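You operate a simulated robot arm through the tools that you are given. There is no shell and no other tool. Be economical: measure what you need, move in short steps, check, and stop when the job is done.

The job below is to be done with a simulated robot arm. You get a single attempt, and the scene is never put back.

JOB
Put the egg from the table and the small strainer on the black frying pan.
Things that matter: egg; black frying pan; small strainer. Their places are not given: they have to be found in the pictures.

It is judged by the outcome, as a careful person would: the job done as asked, and still so three seconds after it is handed in. It fails if anything else is knocked over, pushed out of place, dropped, spilled or broken.

ROBOT AND FRAMES
A 6-joint arm with a two-finger parallel gripper, fixed in place. Base frame: the origin is at the foot of the arm, x ahead of it, y to its left, z up; the work surface is at about z = 0. Units: cm, rad, N and s.
With the tool pointing down near the work surface it reaches from about 14 to 58 cm from the base axis. Its first joint turns from -1.152 to 1.152 rad. Payload 2.1 kg.
The TCP is the grasp point between the finger pads, 3 cm short of the fingertips. In the tool frame z runs along the fingers and y along their closing line. The gripper opens to 9.4 cm. The fingers are 2.8 cm wide and 1 cm thick; the gripper's body (5 by 9.6 cm) begins 5.5 cm behind the TCP.
Orientation is told as [roll, pitch, yaw] about the base's x, y, z axes, in that order, counted from this pose: with the fingers straight down and closing along the base's y, the tool's x points along the base's -x, its y along +y and its z along -z.

CONTROLS
- The arm moves only by the tool apply_moves. Its argument "moves" is one flat list of numbers, 7 for each row, row after row: the shift along the tool's x, y, z in cm, then the turn, a rotation vector about the tool's x, y, z in rad, then the finger opening in cm, from 0 to 9.4. In form: [x, y, z, rx, ry, rz, gripper, x, y, z, rx, ry, rz, gripper, ...]. A call has 1 to 10 rows; each row shifts and turns the commanded pose from where the row before left it, along the tool's axes as they then stand. Each row takes 0.2 s and may step no farther than 5 cm and 0.15 rad from the row before; otherwise, or with a gripper value out of range, the whole call is refused. A pose out of reach is approached as far as the arm can. The call stops where the force on the tool passes 40 N (or 10 N more than at its start, if that is more) or the arm is blocked; 0.2 s more then pass. The fingers move at their own pace (about 7.2 cm/s each) and stop on an object; they squeeze with about 29 N. The grip force told is the motor's: it shows also when the fingers shut on nothing. Time passes only in rows, and 0.2 s behind the last, so rows that do not move let the fingers close. It gives the time, the measured TCP pose, the force on the tool (base axes), the opening and the grip force at its end, in the units of the frame above (readings bear some noise).
- Cameras (640 x 400 px; columns grow to the right, rows downward): "scene" is fixed at [5.89, -37.63, 47.51]; the picture's right is [0.72, -0.69, 0.00], its down [-0.45, -0.47, -0.76] and it looks along [0.53, 0.55, -0.65] (base axes); focal length 326 px, centre (320, 200). "wrist" rides on the gripper at [-3.7, 0, -5.8] in the tool frame; the picture's right is [0.00, -1.00, 0.00], its down [0.97, 0.00, -0.24] and it looks along [0.24, 0.00, 0.97] (tool axes); focal length 218 px, centre (320, 200).
- snapshot(camera): a new picture of that camera. No time passes.
- locate(camera, pixels): there is no depth. For up to 12 entries [column, row, z] of the newest picture of that camera ("zoom" is the newest enlarged one), the place [x, y] in the base frame at which the ray of that pixel passes the height z, good to about 0.2 cm. No time passes.
- enlarge(camera, box): a new picture of the part [left, top, right, bottom] of that camera's present view, enlarged. No time passes.
- sign_off(): hands the job in; it is judged then, once.

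Work in short steps. Measure before you move; look again where a grasp or a placing could have gone wrong, and mend it. You have 60 turns and 26 pictures in all, those below and enlarged ones among them. Open the gripper and draw the arm clear of the work before you hand the job in, unless the task says otherwise; then end with one line.

The tools are called after "Emit:" by a JSON object that holds its "op" and its "data". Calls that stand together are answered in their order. apply_moves: Moves the arm, as the interface text tells. Its arguments: {"type":"object","properties":{"moves":{"type":"array"}},"required":["moves"]} The other tools are called the same way: snapshot (camera) takes a picture; locate (camera, pixels) gives the place at which the rays of pixels pass given heights; enlarge (camera, box) takes an enlarged picture of a part of a camera's view; sign_off () hands the job in.

At the start:

```text
time: 0.0
ee_pos: [28.18, -8.86, 24.63]
tool_rot: [0.001, -0.001, 0.0]
wrist_force: [0.7, 0.5, 0.9]
grip_width: 9.4
grasp_force: 0.0
```

scene: 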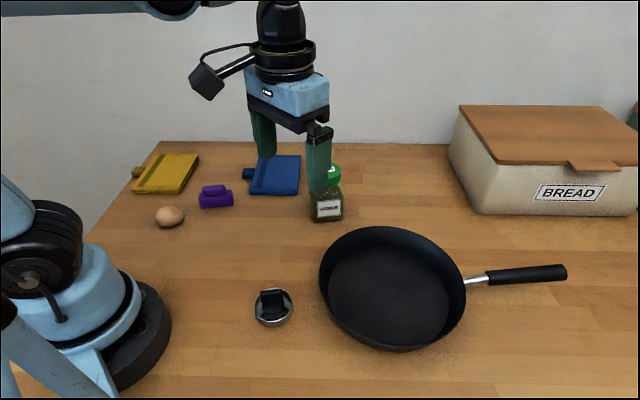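
wrist: 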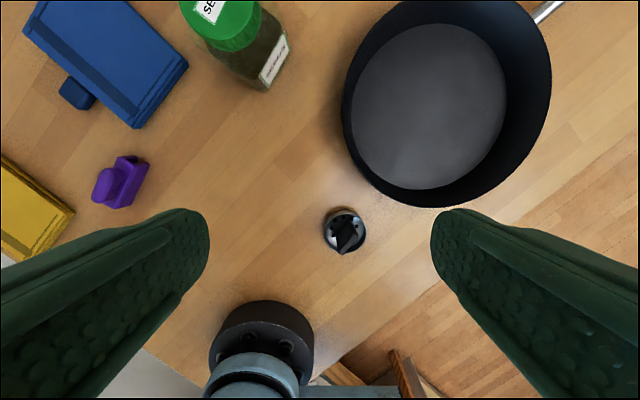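

I see the egg near scene (169,217), the pan near (390,287), and a small round thing at (273,307) that may be the strainer. I'll enlarge both small objects.

Emit:
{"op": "enlarge", "data": {"camera": "scene", "box": [230, 270, 320, 340]}}

Emit:
{"op": "enlarge", "data": {"camera": "scene", "box": [130, 150, 290, 250]}}

Emit:
{"op": "locate", "data": {"camera": "scene", "pixels": [[169, 217, 2], [154, 216, 2], [184, 216, 2], [273, 307, 1], [273, 292, 2], [255, 307, 1], [293, 307, 1], [388, 295, 1], [320, 275, 5], [465, 300, 5], [385, 227, 5], [400, 350, 2]]}}

Emit:
{"op": "locate", "data": {"camera": "wrist", "pixels": [[345, 230, 1], [323, 230, 1], [367, 232, 1], [345, 208, 1], [345, 254, 1], [430, 105, 1], [342, 105, 5], [550, 85, 5], [430, 207, 5]]}}

```text
5.71 times, centred on (275, 305) of scene
```

zoom: 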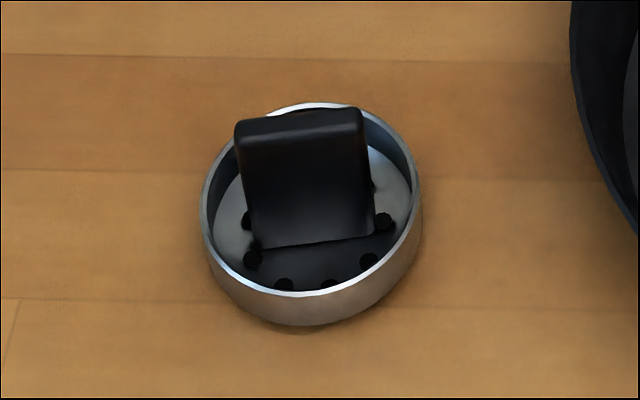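

```text
4.00 times, centred on (210, 200) of scene
```

zoom: 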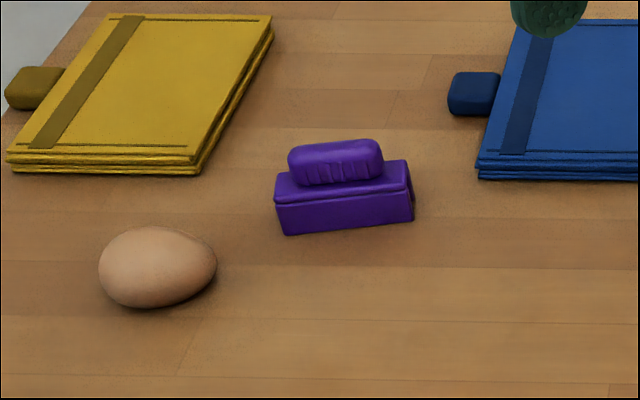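

```text
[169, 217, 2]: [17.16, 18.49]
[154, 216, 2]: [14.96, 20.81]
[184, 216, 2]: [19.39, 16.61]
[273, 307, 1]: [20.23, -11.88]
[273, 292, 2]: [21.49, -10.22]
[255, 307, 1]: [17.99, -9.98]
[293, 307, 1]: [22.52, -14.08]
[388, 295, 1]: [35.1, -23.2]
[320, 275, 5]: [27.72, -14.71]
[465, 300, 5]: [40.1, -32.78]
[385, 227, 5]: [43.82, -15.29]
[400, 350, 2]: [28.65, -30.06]
```

```text
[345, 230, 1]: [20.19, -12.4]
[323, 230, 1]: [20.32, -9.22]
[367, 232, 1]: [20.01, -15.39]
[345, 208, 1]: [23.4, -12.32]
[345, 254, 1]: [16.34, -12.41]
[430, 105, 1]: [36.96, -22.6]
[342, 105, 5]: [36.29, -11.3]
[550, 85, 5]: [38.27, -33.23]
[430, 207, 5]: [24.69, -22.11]
```

The strainer is a 6 cm steel ring with an upright black tab, centred near (20.2, -12.1). The egg is near (17.2, 18.5) and the pan near (36, -23). I'll move over the strainer for a closer look.

Emit:
{"op": "apply_moves", "data": {"moves": [2.7, -1.1, 3.3, 0, 0, 0, 9.4, 2.7, -1.1, 3.3, 0, 0, 0, 9.4, 2.6, -1.04, 4, 0, 0, 0, 9.4]}}

Emit:
{"op": "snapshot", "data": {"camera": "wrist"}}

```text
time: 0.8
ee_pos: [20.25, -12.0, 13.93]
tool_rot: [0.0, -0.003, 0.0]
wrist_force: [-0.6, 0.1, 0.6]
grip_width: 9.39
grasp_force: 0.0
```

```text
21 pictures are left
```

wrist: 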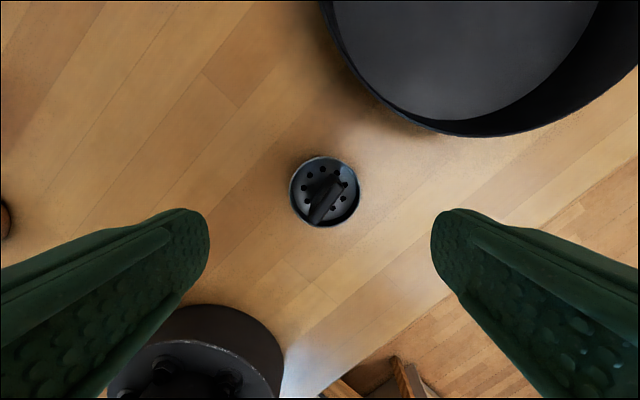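

The strainer sits at wrist (325,191), with the ring spanning 290–360 px. I'll measure its rim and the tab.

Emit:
{"op": "enlarge", "data": {"camera": "wrist", "box": [265, 140, 385, 240]}}

Emit:
{"op": "locate", "data": {"camera": "wrist", "pixels": [[289, 190, 2], [360, 190, 2], [325, 155, 2], [325, 228, 2], [289, 190, 1], [360, 190, 1], [326, 198, 3.5]]}}

```text
4.00 times, centred on (325, 190) of wrist
```

zoom: 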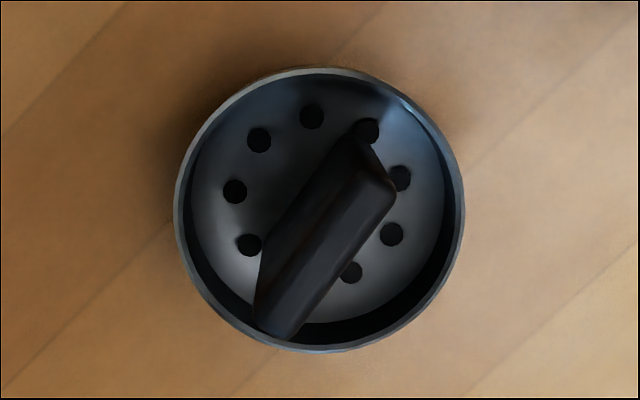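

```text
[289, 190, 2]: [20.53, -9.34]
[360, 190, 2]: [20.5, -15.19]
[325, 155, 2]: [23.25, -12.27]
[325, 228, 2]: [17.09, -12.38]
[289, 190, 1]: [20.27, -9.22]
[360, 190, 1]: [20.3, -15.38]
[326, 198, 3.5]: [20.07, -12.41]
```

The ring is centred at (20.3, -12.3), about 5.9 cm across and under 2 cm high. I'll descend with the fingers straddling it along y, tips about 0.5 cm above the table.

Emit:
{"op": "apply_moves", "data": {"moves": [-0.05, -0.3, 3, 0, 0, 0, 9.4, 0, 0, 3, 0, 0, 0, 9.4, 0, 0, 2.5, 0, 0, 0, 9.4, 0, 0, 1.9, 0, 0, 0, 9.4]}}

Emit:
{"op": "snapshot", "data": {"camera": "scene"}}

```text
time: 1.8
ee_pos: [20.3, -12.34, 3.56]
tool_rot: [-0.001, -0.002, -0.001]
wrist_force: [-0.9, -0.1, 0.3]
grip_width: 9.4
grasp_force: 0.1
```

```text
19 pictures are left
```

scene: 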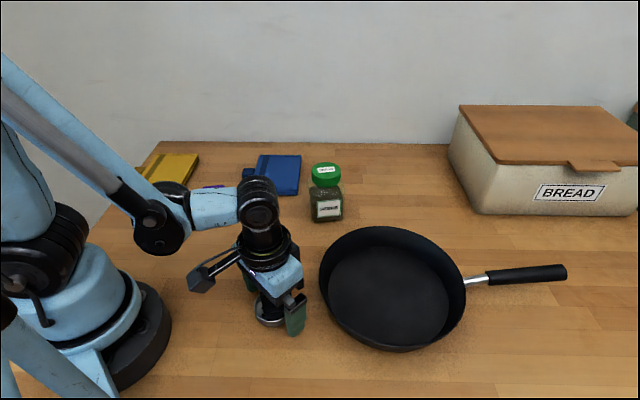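

The fingers straddle the ring with no contact. I'll lower another 0.25 cm and close gradually.

Emit:
{"op": "apply_moves", "data": {"moves": [0, 0, 0.25, 0, 0, 0, 7.5, 0, 0, 0, 0, 0, 0, 6.5, 0, 0, 0, 0, 0, 0, 5.5, 0, 0, 0, 0, 0, 0, 5.0, 0, 0, 0, 0, 0, 0, 4.5, 0, 0, 0, 0, 0, 0, 4.5]}}

```text
time: 3.2
ee_pos: [20.37, -12.45, 3.28]
tool_rot: [-0.001, 0.0, 0.0]
wrist_force: [0.3, 0.0, -0.4]
grip_width: 5.6
grasp_force: 28.3
```

The grip holds at 5.6 cm with 28 N. I'll lift straight up and check.

Emit:
{"op": "apply_moves", "data": {"moves": [0, 0, -1.5, 0, 0, 0, 4.5, 0, 0, -3, 0, 0, 0, 4.5, 0, 0, -3, 0, 0, 0, 4.5, 0, 0, -3, 0, 0, 0, 4.5]}}

Emit:
{"op": "snapshot", "data": {"camera": "scene"}}

Emit:
{"op": "snapshot", "data": {"camera": "wrist"}}

```text
time: 4.2
ee_pos: [20.18, -12.43, 13.84]
tool_rot: [0.001, -0.001, 0.001]
wrist_force: [-0.4, 0.2, -0.5]
grip_width: 5.56
grasp_force: 29.1
```

```text
18 pictures are left
```

scene: 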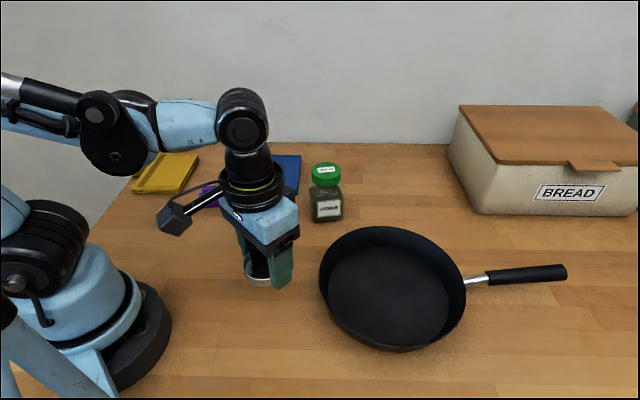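

```text
17 pictures are left
```

wrist: 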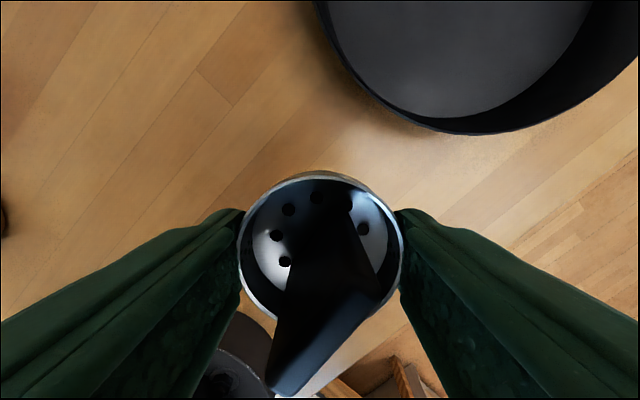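

The strainer is lifted and held. Next I'll measure the pan's floor and rim in the scene view.

Emit:
{"op": "locate", "data": {"camera": "scene", "pixels": [[328, 290, 0.5], [449, 300, 0.5], [388, 246, 0.5], [390, 345, 0.5], [319, 270, 4.5], [466, 300, 4.5], [380, 226, 4.5], [405, 345, 4.5]]}}

Emit:
{"op": "enlarge", "data": {"camera": "scene", "box": [300, 215, 480, 360]}}

```text
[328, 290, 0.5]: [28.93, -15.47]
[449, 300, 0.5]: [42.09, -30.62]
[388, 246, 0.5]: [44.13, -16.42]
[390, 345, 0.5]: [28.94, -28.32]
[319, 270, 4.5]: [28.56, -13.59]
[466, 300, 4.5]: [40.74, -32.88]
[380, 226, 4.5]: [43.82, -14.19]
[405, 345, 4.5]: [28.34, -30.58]
```

```text
2.76 times, centred on (390, 288) of scene
```

zoom: 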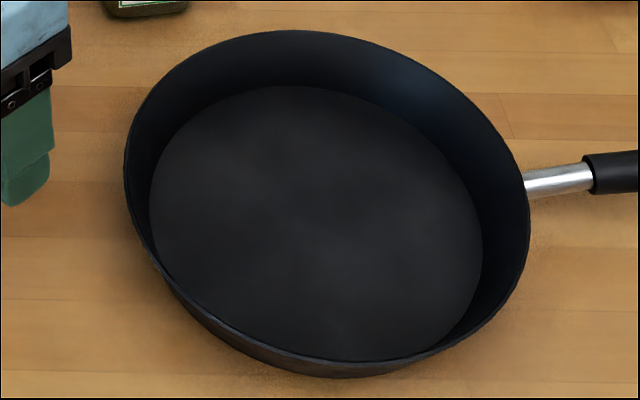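

The pan centre is near (36, -22.8), with a floor radius of about 9.8 cm. I'll put the strainer at about (40, -22.8), which leaves (32, -22.8) for the egg.

Emit:
{"op": "apply_moves", "data": {"moves": [-3.96, -2.07, 0, 0, 0, 0, 4.5, -3.96, -2.07, 0, 0, 0, 0, 4.5, -3.96, -2.07, 0, 0, 0, 0, 4.5, -3.96, -2.07, 0, 0, 0, 0, 4.5, -3.96, -2.07, 0, 0, 0, 0, 4.5, 0, 0, 2, 0, 0, 0, 4.5]}}

Emit:
{"op": "snapshot", "data": {"camera": "wrist"}}

Emit:
{"op": "snapshot", "data": {"camera": "scene"}}

```text
time: 5.6
ee_pos: [39.67, -22.61, 11.8]
tool_rot: [0.0, -0.003, 0.001]
wrist_force: [-0.5, -1.1, -0.5]
grip_width: 5.57
grasp_force: 29.2
```

```text
15 pictures are left
```

wrist: 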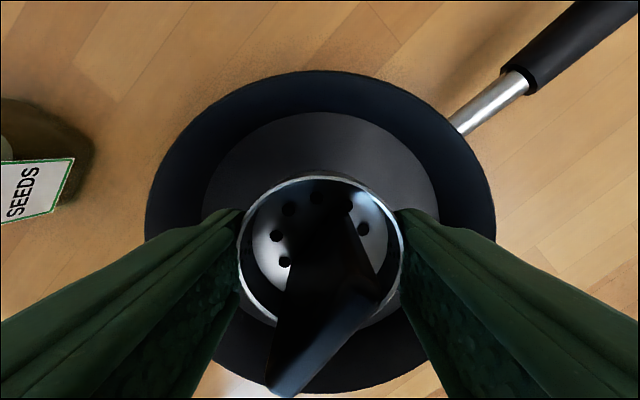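

```text
14 pictures are left
```

scene: 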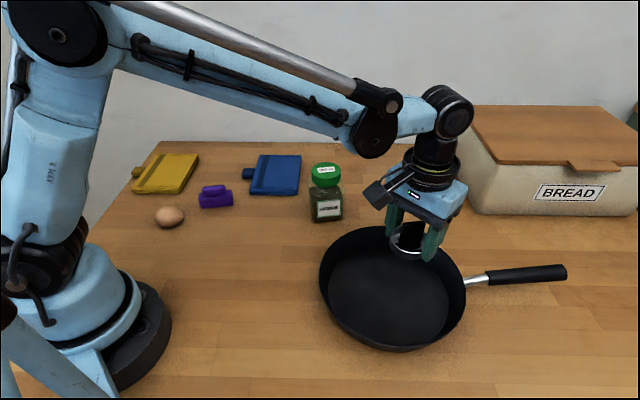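

Emit:
{"op": "locate", "data": {"camera": "wrist", "pixels": [[320, 70, 5], [320, 112, 0.6], [145, 230, 5], [496, 220, 5], [320, 392, 5], [204, 200, 0.6], [439, 200, 0.6]]}}

```text
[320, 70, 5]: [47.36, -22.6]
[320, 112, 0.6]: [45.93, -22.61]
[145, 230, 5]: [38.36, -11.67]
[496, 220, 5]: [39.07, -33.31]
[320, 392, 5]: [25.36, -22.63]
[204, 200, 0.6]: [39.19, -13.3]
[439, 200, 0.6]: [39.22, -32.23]
```

The wrist view puts the pan centre at (36.4, -22.6), so the placing spot is good. I'll descend to TCP z ≈ 4.6 and then ease down.

Emit:
{"op": "apply_moves", "data": {"moves": [-0.2, 0, 3, 0, 0, 0, 4.5, 0, 0, 2.5, 0, 0, 0, 4.5, 0, 0, 1.6, 0, 0, 0, 4.5, 0, 0, 0.3, 0, 0, 0, 4.5]}}

```text
time: 6.6
ee_pos: [40.27, -22.68, 4.48]
tool_rot: [0.001, -0.002, -0.001]
wrist_force: [0.5, 0.1, -0.9]
grip_width: 5.56
grasp_force: 29.2
```

No contact yet, so I'll ease down in 0.15 cm steps and watch the force.

Emit:
{"op": "apply_moves", "data": {"moves": [0, 0, 0.15, 0, 0, 0, 4.5, 0, 0, 0.15, 0, 0, 0, 4.5]}}

Emit:
{"op": "apply_moves", "data": {"moves": [0, 0, 0.15, 0, 0, 0, 4.5, 0, 0, 0, 0, 0, 0, 4.5]}}

Emit:
{"op": "apply_moves", "data": {"moves": [0, 0, 0.15, 0, 0, 0, 4.5, 0, 0, 0, 0, 0, 0, 4.5]}}

```text
time: 7.2
ee_pos: [40.23, -22.72, 4.08]
tool_rot: [-0.001, -0.003, 0.0]
wrist_force: [-0.4, -0.4, -0.4]
grip_width: 5.58
grasp_force: 29.0
```

```text
time: 7.8
ee_pos: [40.18, -22.68, 4.0]
tool_rot: [0.0, -0.002, 0.001]
wrist_force: [0.3, 0.6, 0.1]
grip_width: 5.55
grasp_force: 29.1
```

```text
time: 8.4
ee_pos: [40.17, -22.68, 3.85]
tool_rot: [0.0, -0.003, -0.001]
wrist_force: [0.1, -0.5, 10.3]
grip_width: 5.6
grasp_force: 28.6
```

Contact shows at z = 3.85 (10 N), so the strainer is on the pan floor. I'll open to 7.5 cm gently and rise.

Emit:
{"op": "apply_moves", "data": {"moves": [0, 0, -0.05, 0, 0, 0, 6, 0, 0, 0, 0, 0, 0, 7, 0, 0, 0, 0, 0, 0, 7.6, 0, 0, -2, 0, 0, 0, 7.6, 0, 0, -4, 0, 0, 0, 7.6, 0, 0, -4, 0, 0, 0, 7.6, 0, 0, -2, 0, 0, 0, 7.6]}}

Emit:
{"op": "snapshot", "data": {"camera": "wrist"}}

```text
time: 10.0
ee_pos: [40.39, -22.72, 16.0]
tool_rot: [0.0, -0.001, 0.001]
wrist_force: [0.1, 0.3, -0.1]
grip_width: 7.61
grasp_force: 0.0
```

```text
13 pictures are left
```

wrist: 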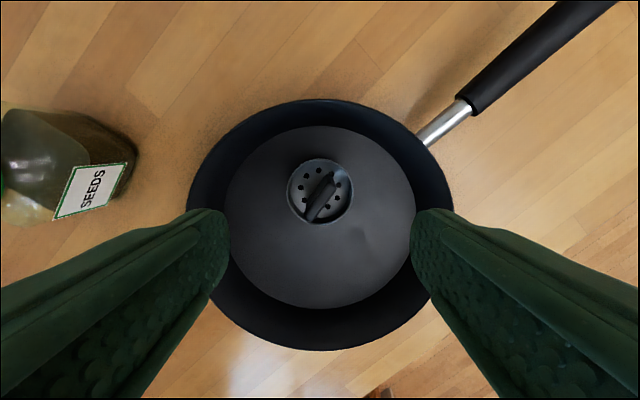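

The strainer stands upright in the pan at wrist (320,190). Next I'll rise a little and travel over to the egg at (17.2, 18.5).

Emit:
{"op": "apply_moves", "data": {"moves": [0, 0, -3, 0, 0, 0, 8.5, 2.4, 4.3, 0, 0, 0, 0, 9.4, 2.4, 4.3, 0, 0, 0, 0, 9.4, 2.4, 4.3, 0, 0, 0, 0, 9.4, 2.4, 4.3, 0, 0, 0, 0, 9.4, 2.4, 4.3, 0, 0, 0, 0, 9.4, 2.4, 4.3, 0, 0, 0, 0, 9.4, 2.4, 4.3, 0, 0, 0, 0, 9.4, 2.4, 4.3, 0, 0, 0, 0, 9.4, 2.4, 4.3, 0, 0, 0, 0, 9.4]}}

Emit:
{"op": "snapshot", "data": {"camera": "wrist"}}

```text
time: 12.2
ee_pos: [18.89, 15.69, 18.97]
tool_rot: [0.0, -0.002, 0.0]
wrist_force: [0.7, -0.5, -1.0]
grip_width: 9.43
grasp_force: 0.1
```

```text
12 pictures are left
```

wrist: 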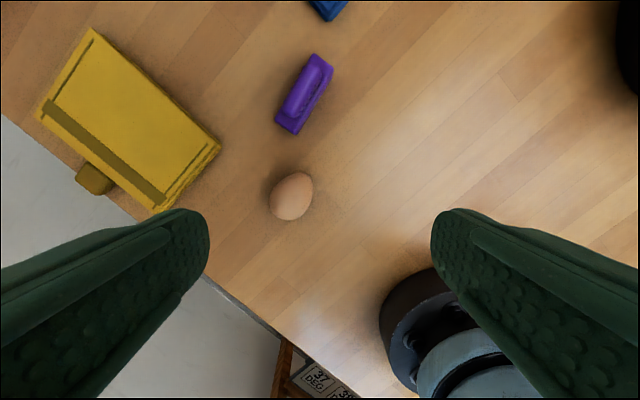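

The egg is at wrist (291,196) with its long axis leaning to the upper right. I'll zoom in to get its axis.

Emit:
{"op": "enlarge", "data": {"camera": "wrist", "box": [243, 146, 339, 246]}}

Emit:
{"op": "locate", "data": {"camera": "wrist", "pixels": [[291, 196, 2.2], [268, 196, 2.2], [313, 196, 2.2], [291, 171, 2.2], [291, 221, 2.2], [304, 174, 2.2], [278, 218, 2.2], [275, 122, 1], [298, 135, 1], [222, 145, 1.5], [160, 210, 1.5]]}}

```text
4.00 times, centred on (291, 196) of wrist
```

zoom: 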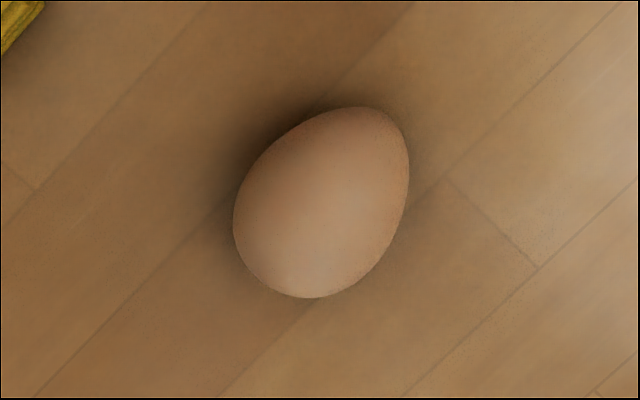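

```text
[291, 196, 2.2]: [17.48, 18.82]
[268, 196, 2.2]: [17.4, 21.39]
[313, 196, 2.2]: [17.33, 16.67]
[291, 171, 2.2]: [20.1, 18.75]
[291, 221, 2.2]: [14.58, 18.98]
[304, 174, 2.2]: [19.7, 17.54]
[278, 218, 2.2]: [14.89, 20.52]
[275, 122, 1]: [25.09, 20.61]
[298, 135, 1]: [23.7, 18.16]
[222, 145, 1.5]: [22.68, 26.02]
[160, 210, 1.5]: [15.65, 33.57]
```

Egg centre is about (17.4, 18.8) with its long axis along (0.85, -0.52). I'll centre over it, turn +0.55 about tool z, narrow the fingers to 7.5, and descend to z = 10 for a check.

Emit:
{"op": "apply_moves", "data": {"moves": [1.45, 3.1, 0, 0, 0, 0, 8, 0, 0, 1, 0, 0, 0.1375, 7.5, 0, 0, 2, 0, 0, 0.1375, 7.5, 0, 0, 3, 0, 0, 0.1375, 7.5, 0, 0, 3, 0, 0, 0.1375, 7.5]}}

Emit:
{"op": "snapshot", "data": {"camera": "wrist"}}

```text
time: 13.4
ee_pos: [17.38, 19.16, 9.84]
tool_rot: [0.001, 0.0, -0.552]
wrist_force: [-0.7, 0.1, 0.1]
grip_width: 7.52
grasp_force: 0.1
```

```text
10 pictures are left
```

wrist: 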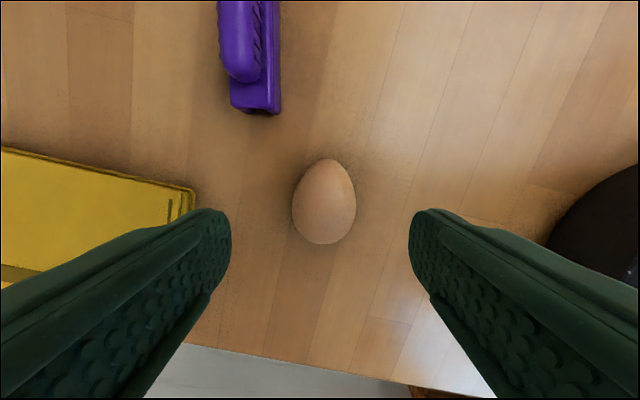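

The egg now sits upright between the fingers at (324,203). I'll measure its centre to fine-tune.

Emit:
{"op": "locate", "data": {"camera": "wrist", "pixels": [[324, 203, 2.2], [292, 208, 2.2], [356, 208, 2.2], [326, 158, 2.2], [324, 244, 2.2]]}}

```text
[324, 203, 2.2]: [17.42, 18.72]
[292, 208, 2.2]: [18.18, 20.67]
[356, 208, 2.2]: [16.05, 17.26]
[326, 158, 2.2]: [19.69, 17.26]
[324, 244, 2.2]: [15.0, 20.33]
```

The egg centre is about (17.2, 18.9), so I need a -0.3 cm correction along tool y. I'll descend to z ≈ 3.4 and close gently.

Emit:
{"op": "apply_moves", "data": {"moves": [0, -0.3, 2, 0, 0, 0, 7.5, 0, 0, 2, 0, 0, 0, 7.5, 0, 0, 1.5, 0, 0, 0, 7.5, 0, 0, 1, 0, 0, 0, 7.5, 0, 0, 0, 0, 0, 0, 7.5]}}

Emit:
{"op": "apply_moves", "data": {"moves": [0, 0, 0, 0, 0, 0, 6, 0, 0, 0, 0, 0, 0, 5.2, 0, 0, 0, 0, 0, 0, 4.6, 0, 0, 0, 0, 0, 0, 4.2, 0, 0, 0, 0, 0, 0, 3.9, 0, 0, 0, 0, 0, 0, 3.9]}}

```text
time: 14.6
ee_pos: [17.18, 18.87, 3.28]
tool_rot: [0.003, -0.001, -0.55]
wrist_force: [-0.1, -0.5, 0.3]
grip_width: 7.49
grasp_force: 0.0
```

```text
time: 16.0
ee_pos: [17.11, 18.8, 3.28]
tool_rot: [0.002, -0.001, -0.549]
wrist_force: [-0.5, -0.3, -0.7]
grip_width: 4.12
grasp_force: 29.5
```

The fingers stopped on the egg at 4.12 cm with 29 N. I'll lift slowly and look.

Emit:
{"op": "apply_moves", "data": {"moves": [0, 0, -0.7, 0, 0, 0, 3.9, 0, 0, -1.5, 0, 0, 0, 3.9, 0, 0, -2.5, 0, 0, 0, 3.9, 0, 0, -3, 0, 0, 0, 3.9, 0, 0, -3, 0, 0, 0, 3.9, 0, 0, -3, 0, 0, 0, 3.9]}}

Emit:
{"op": "snapshot", "data": {"camera": "wrist"}}

```text
time: 17.4
ee_pos: [16.98, 18.68, 17.34]
tool_rot: [0.002, -0.001, -0.551]
wrist_force: [-0.9, 0.3, -0.2]
grip_width: 4.11
grasp_force: 29.3
```

```text
9 pictures are left
```

wrist: 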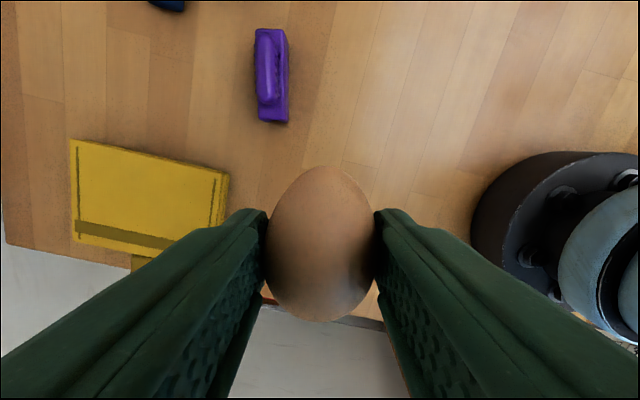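

The egg is held securely. I'll turn back to yaw 0 and travel to the free half of the pan, about (31.6, -22.7).

Emit:
{"op": "apply_moves", "data": {"moves": [0, 0, -0.5, 0, 0, -0.1375, 3.9, 0, 0, -0.5, 0, 0, -0.1375, 3.9, 0, 0, 0, 0, 0, -0.1375, 3.9, 0, 0, 0, 0, 0, -0.1375, 3.9]}}

Emit:
{"op": "apply_moves", "data": {"moves": [-1.46, -4.15, 0, 0, 0, 0, 3.9, -1.46, -4.15, 0, 0, 0, 0, 3.9, -1.46, -4.15, 0, 0, 0, 0, 3.9, -1.46, -4.15, 0, 0, 0, 0, 3.9, -1.46, -4.15, 0, 0, 0, 0, 3.9, -1.46, -4.15, 0, 0, 0, 0, 3.9, -1.46, -4.15, 0, 0, 0, 0, 3.9, -1.46, -4.15, 0, 0, 0, 0, 3.9, -1.46, -4.15, 0, 0, 0, 0, 3.9, -1.46, -4.15, 0, 0, 0, 0, 3.9]}}

Emit:
{"op": "snapshot", "data": {"camera": "wrist"}}

```text
time: 18.4
ee_pos: [17.11, 18.78, 18.14]
tool_rot: [-0.001, 0.0, 0.003]
wrist_force: [-0.4, 0.4, -0.3]
grip_width: 4.13
grasp_force: 29.0
```

```text
time: 20.6
ee_pos: [31.61, -22.88, 18.31]
tool_rot: [-0.001, -0.001, 0.002]
wrist_force: [-1.1, 0.6, -0.9]
grip_width: 4.1
grasp_force: 29.2
```

```text
8 pictures are left
```

wrist: 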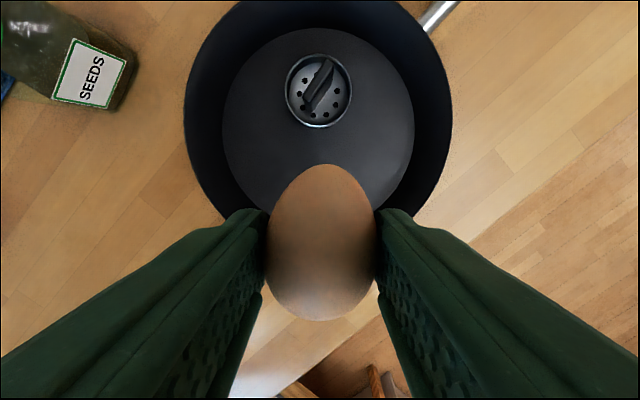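

The pan's near half is free and the strainer sits clear at (318,90). I'll descend to z ≈ 4.2.

Emit:
{"op": "apply_moves", "data": {"moves": [0, 0, 4, 0, 0, 0, 3.9, 0, 0, 4, 0, 0, 0, 3.9, 0, 0, 3, 0, 0, 0, 3.9, 0, 0, 2, 0, 0, 0, 3.9, 0, 0, 0.9, 0, 0, 0, 3.9, 0, 0, 0, 0, 0, 0, 3.9]}}

Emit:
{"op": "apply_moves", "data": {"moves": [0, 0, 0.15, 0, 0, 0, 3.9, 0, 0, 0, 0, 0, 0, 3.9]}}

```text
time: 22.0
ee_pos: [31.89, -22.58, 4.17]
tool_rot: [-0.001, -0.002, 0.0]
wrist_force: [-0.8, 0.6, -1.2]
grip_width: 4.12
grasp_force: 29.1
```

```text
time: 22.6
ee_pos: [31.85, -22.75, 4.07]
tool_rot: [0.0, -0.001, 0.0]
wrist_force: [0.6, 0.5, -0.9]
grip_width: 4.12
grasp_force: 29.2
```

No contact yet, so I'll ease down another 0.1 cm at a time.

Emit:
{"op": "apply_moves", "data": {"moves": [0, 0, 0.1, 0, 0, 0, 3.9, 0, 0, 0, 0, 0, 0, 3.9]}}

Emit:
{"op": "apply_moves", "data": {"moves": [0, 0, 0.08, 0, 0, 0, 3.9, 0, 0, 0, 0, 0, 0, 3.9]}}

```text
time: 23.2
ee_pos: [31.76, -22.75, 3.81]
tool_rot: [0.0, -0.002, 0.0]
wrist_force: [-0.2, 1.2, 17.9]
grip_width: 4.13
grasp_force: 29.5
```

```text
time: 23.8
ee_pos: [31.74, -22.76, 3.79]
tool_rot: [0.001, -0.001, -0.001]
wrist_force: [3.3, -0.8, 16.9]
grip_width: 4.11
grasp_force: 29.2
```

The egg is on the pan floor (17 N). I'll relieve the pressure slightly, open gently, and withdraw upward.

Emit:
{"op": "apply_moves", "data": {"moves": [0, 0, -0.12, 0, 0, 0, 3.9, 0, 0, 0, 0, 0, 0, 4.4, 0, 0, 0, 0, 0, 0, 5, 0, 0, 0, 0, 0, 0, 6, 0, 0, 0, 0, 0, 0, 7, 0, 0, 0, 0, 0, 0, 7.4]}}

Emit:
{"op": "snapshot", "data": {"camera": "wrist"}}

```text
time: 25.2
ee_pos: [31.85, -22.75, 3.88]
tool_rot: [0.001, -0.002, 0.001]
wrist_force: [0.5, -0.6, -0.3]
grip_width: 7.39
grasp_force: 0.0
```

```text
7 pictures are left
```

wrist: 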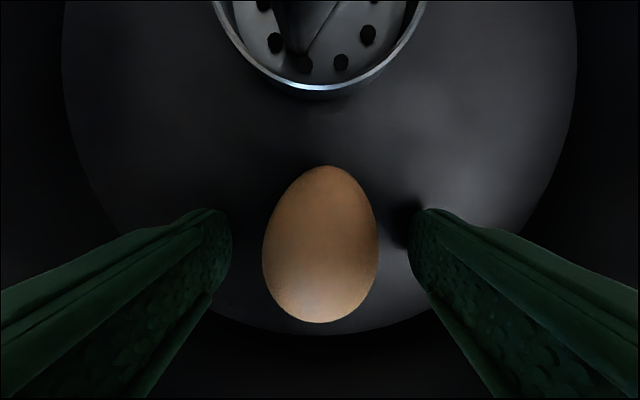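

The egg rests still and free between the open fingers, so I'll rise straight up and then move back clear.

Emit:
{"op": "apply_moves", "data": {"moves": [0, 0, -2, 0, 0, 0, 7.4, 0, 0, -4, 0, 0, 0, 7.4, 0, 0, -5, 0, 0, 0, 7.4, 0, 0, -5, 0, 0, 0, 7.4, 1, 4, 0, 0, 0, 0, 7.4, 1, 4, 0, 0, 0, 0, 7.4, 1, 4, 0, 0, 0, 0, 7.4, 0, 0, 0, 0, 0, 0, 7.4]}}

Emit:
{"op": "snapshot", "data": {"camera": "scene"}}

```text
time: 27.0
ee_pos: [28.74, -10.77, 19.81]
tool_rot: [0.001, -0.001, 0.001]
wrist_force: [0.1, -0.4, 0.0]
grip_width: 7.39
grasp_force: 0.0
```

```text
6 pictures are left
```

scene: 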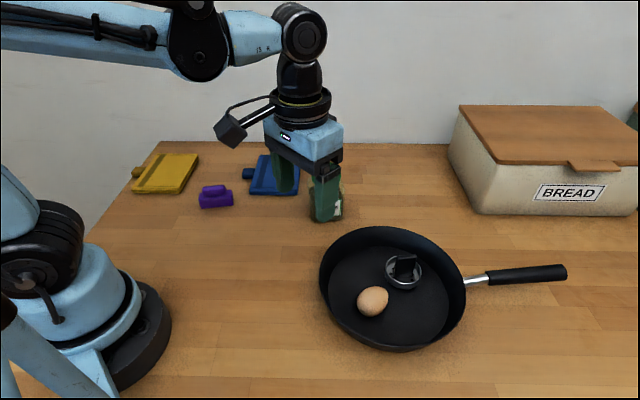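

The egg (373,301) and strainer (404,271) are both in the pan, nothing else has moved, and the arm is clear. I'll hand the job in.

Emit:
{"op": "sign_off", "data": {}}

```text
The job is handed in.
```

The egg and the small strainer are both resting in the black frying pan. The gripper is open and clear of the pan, and the last scene picture showed nothing else disturbed.
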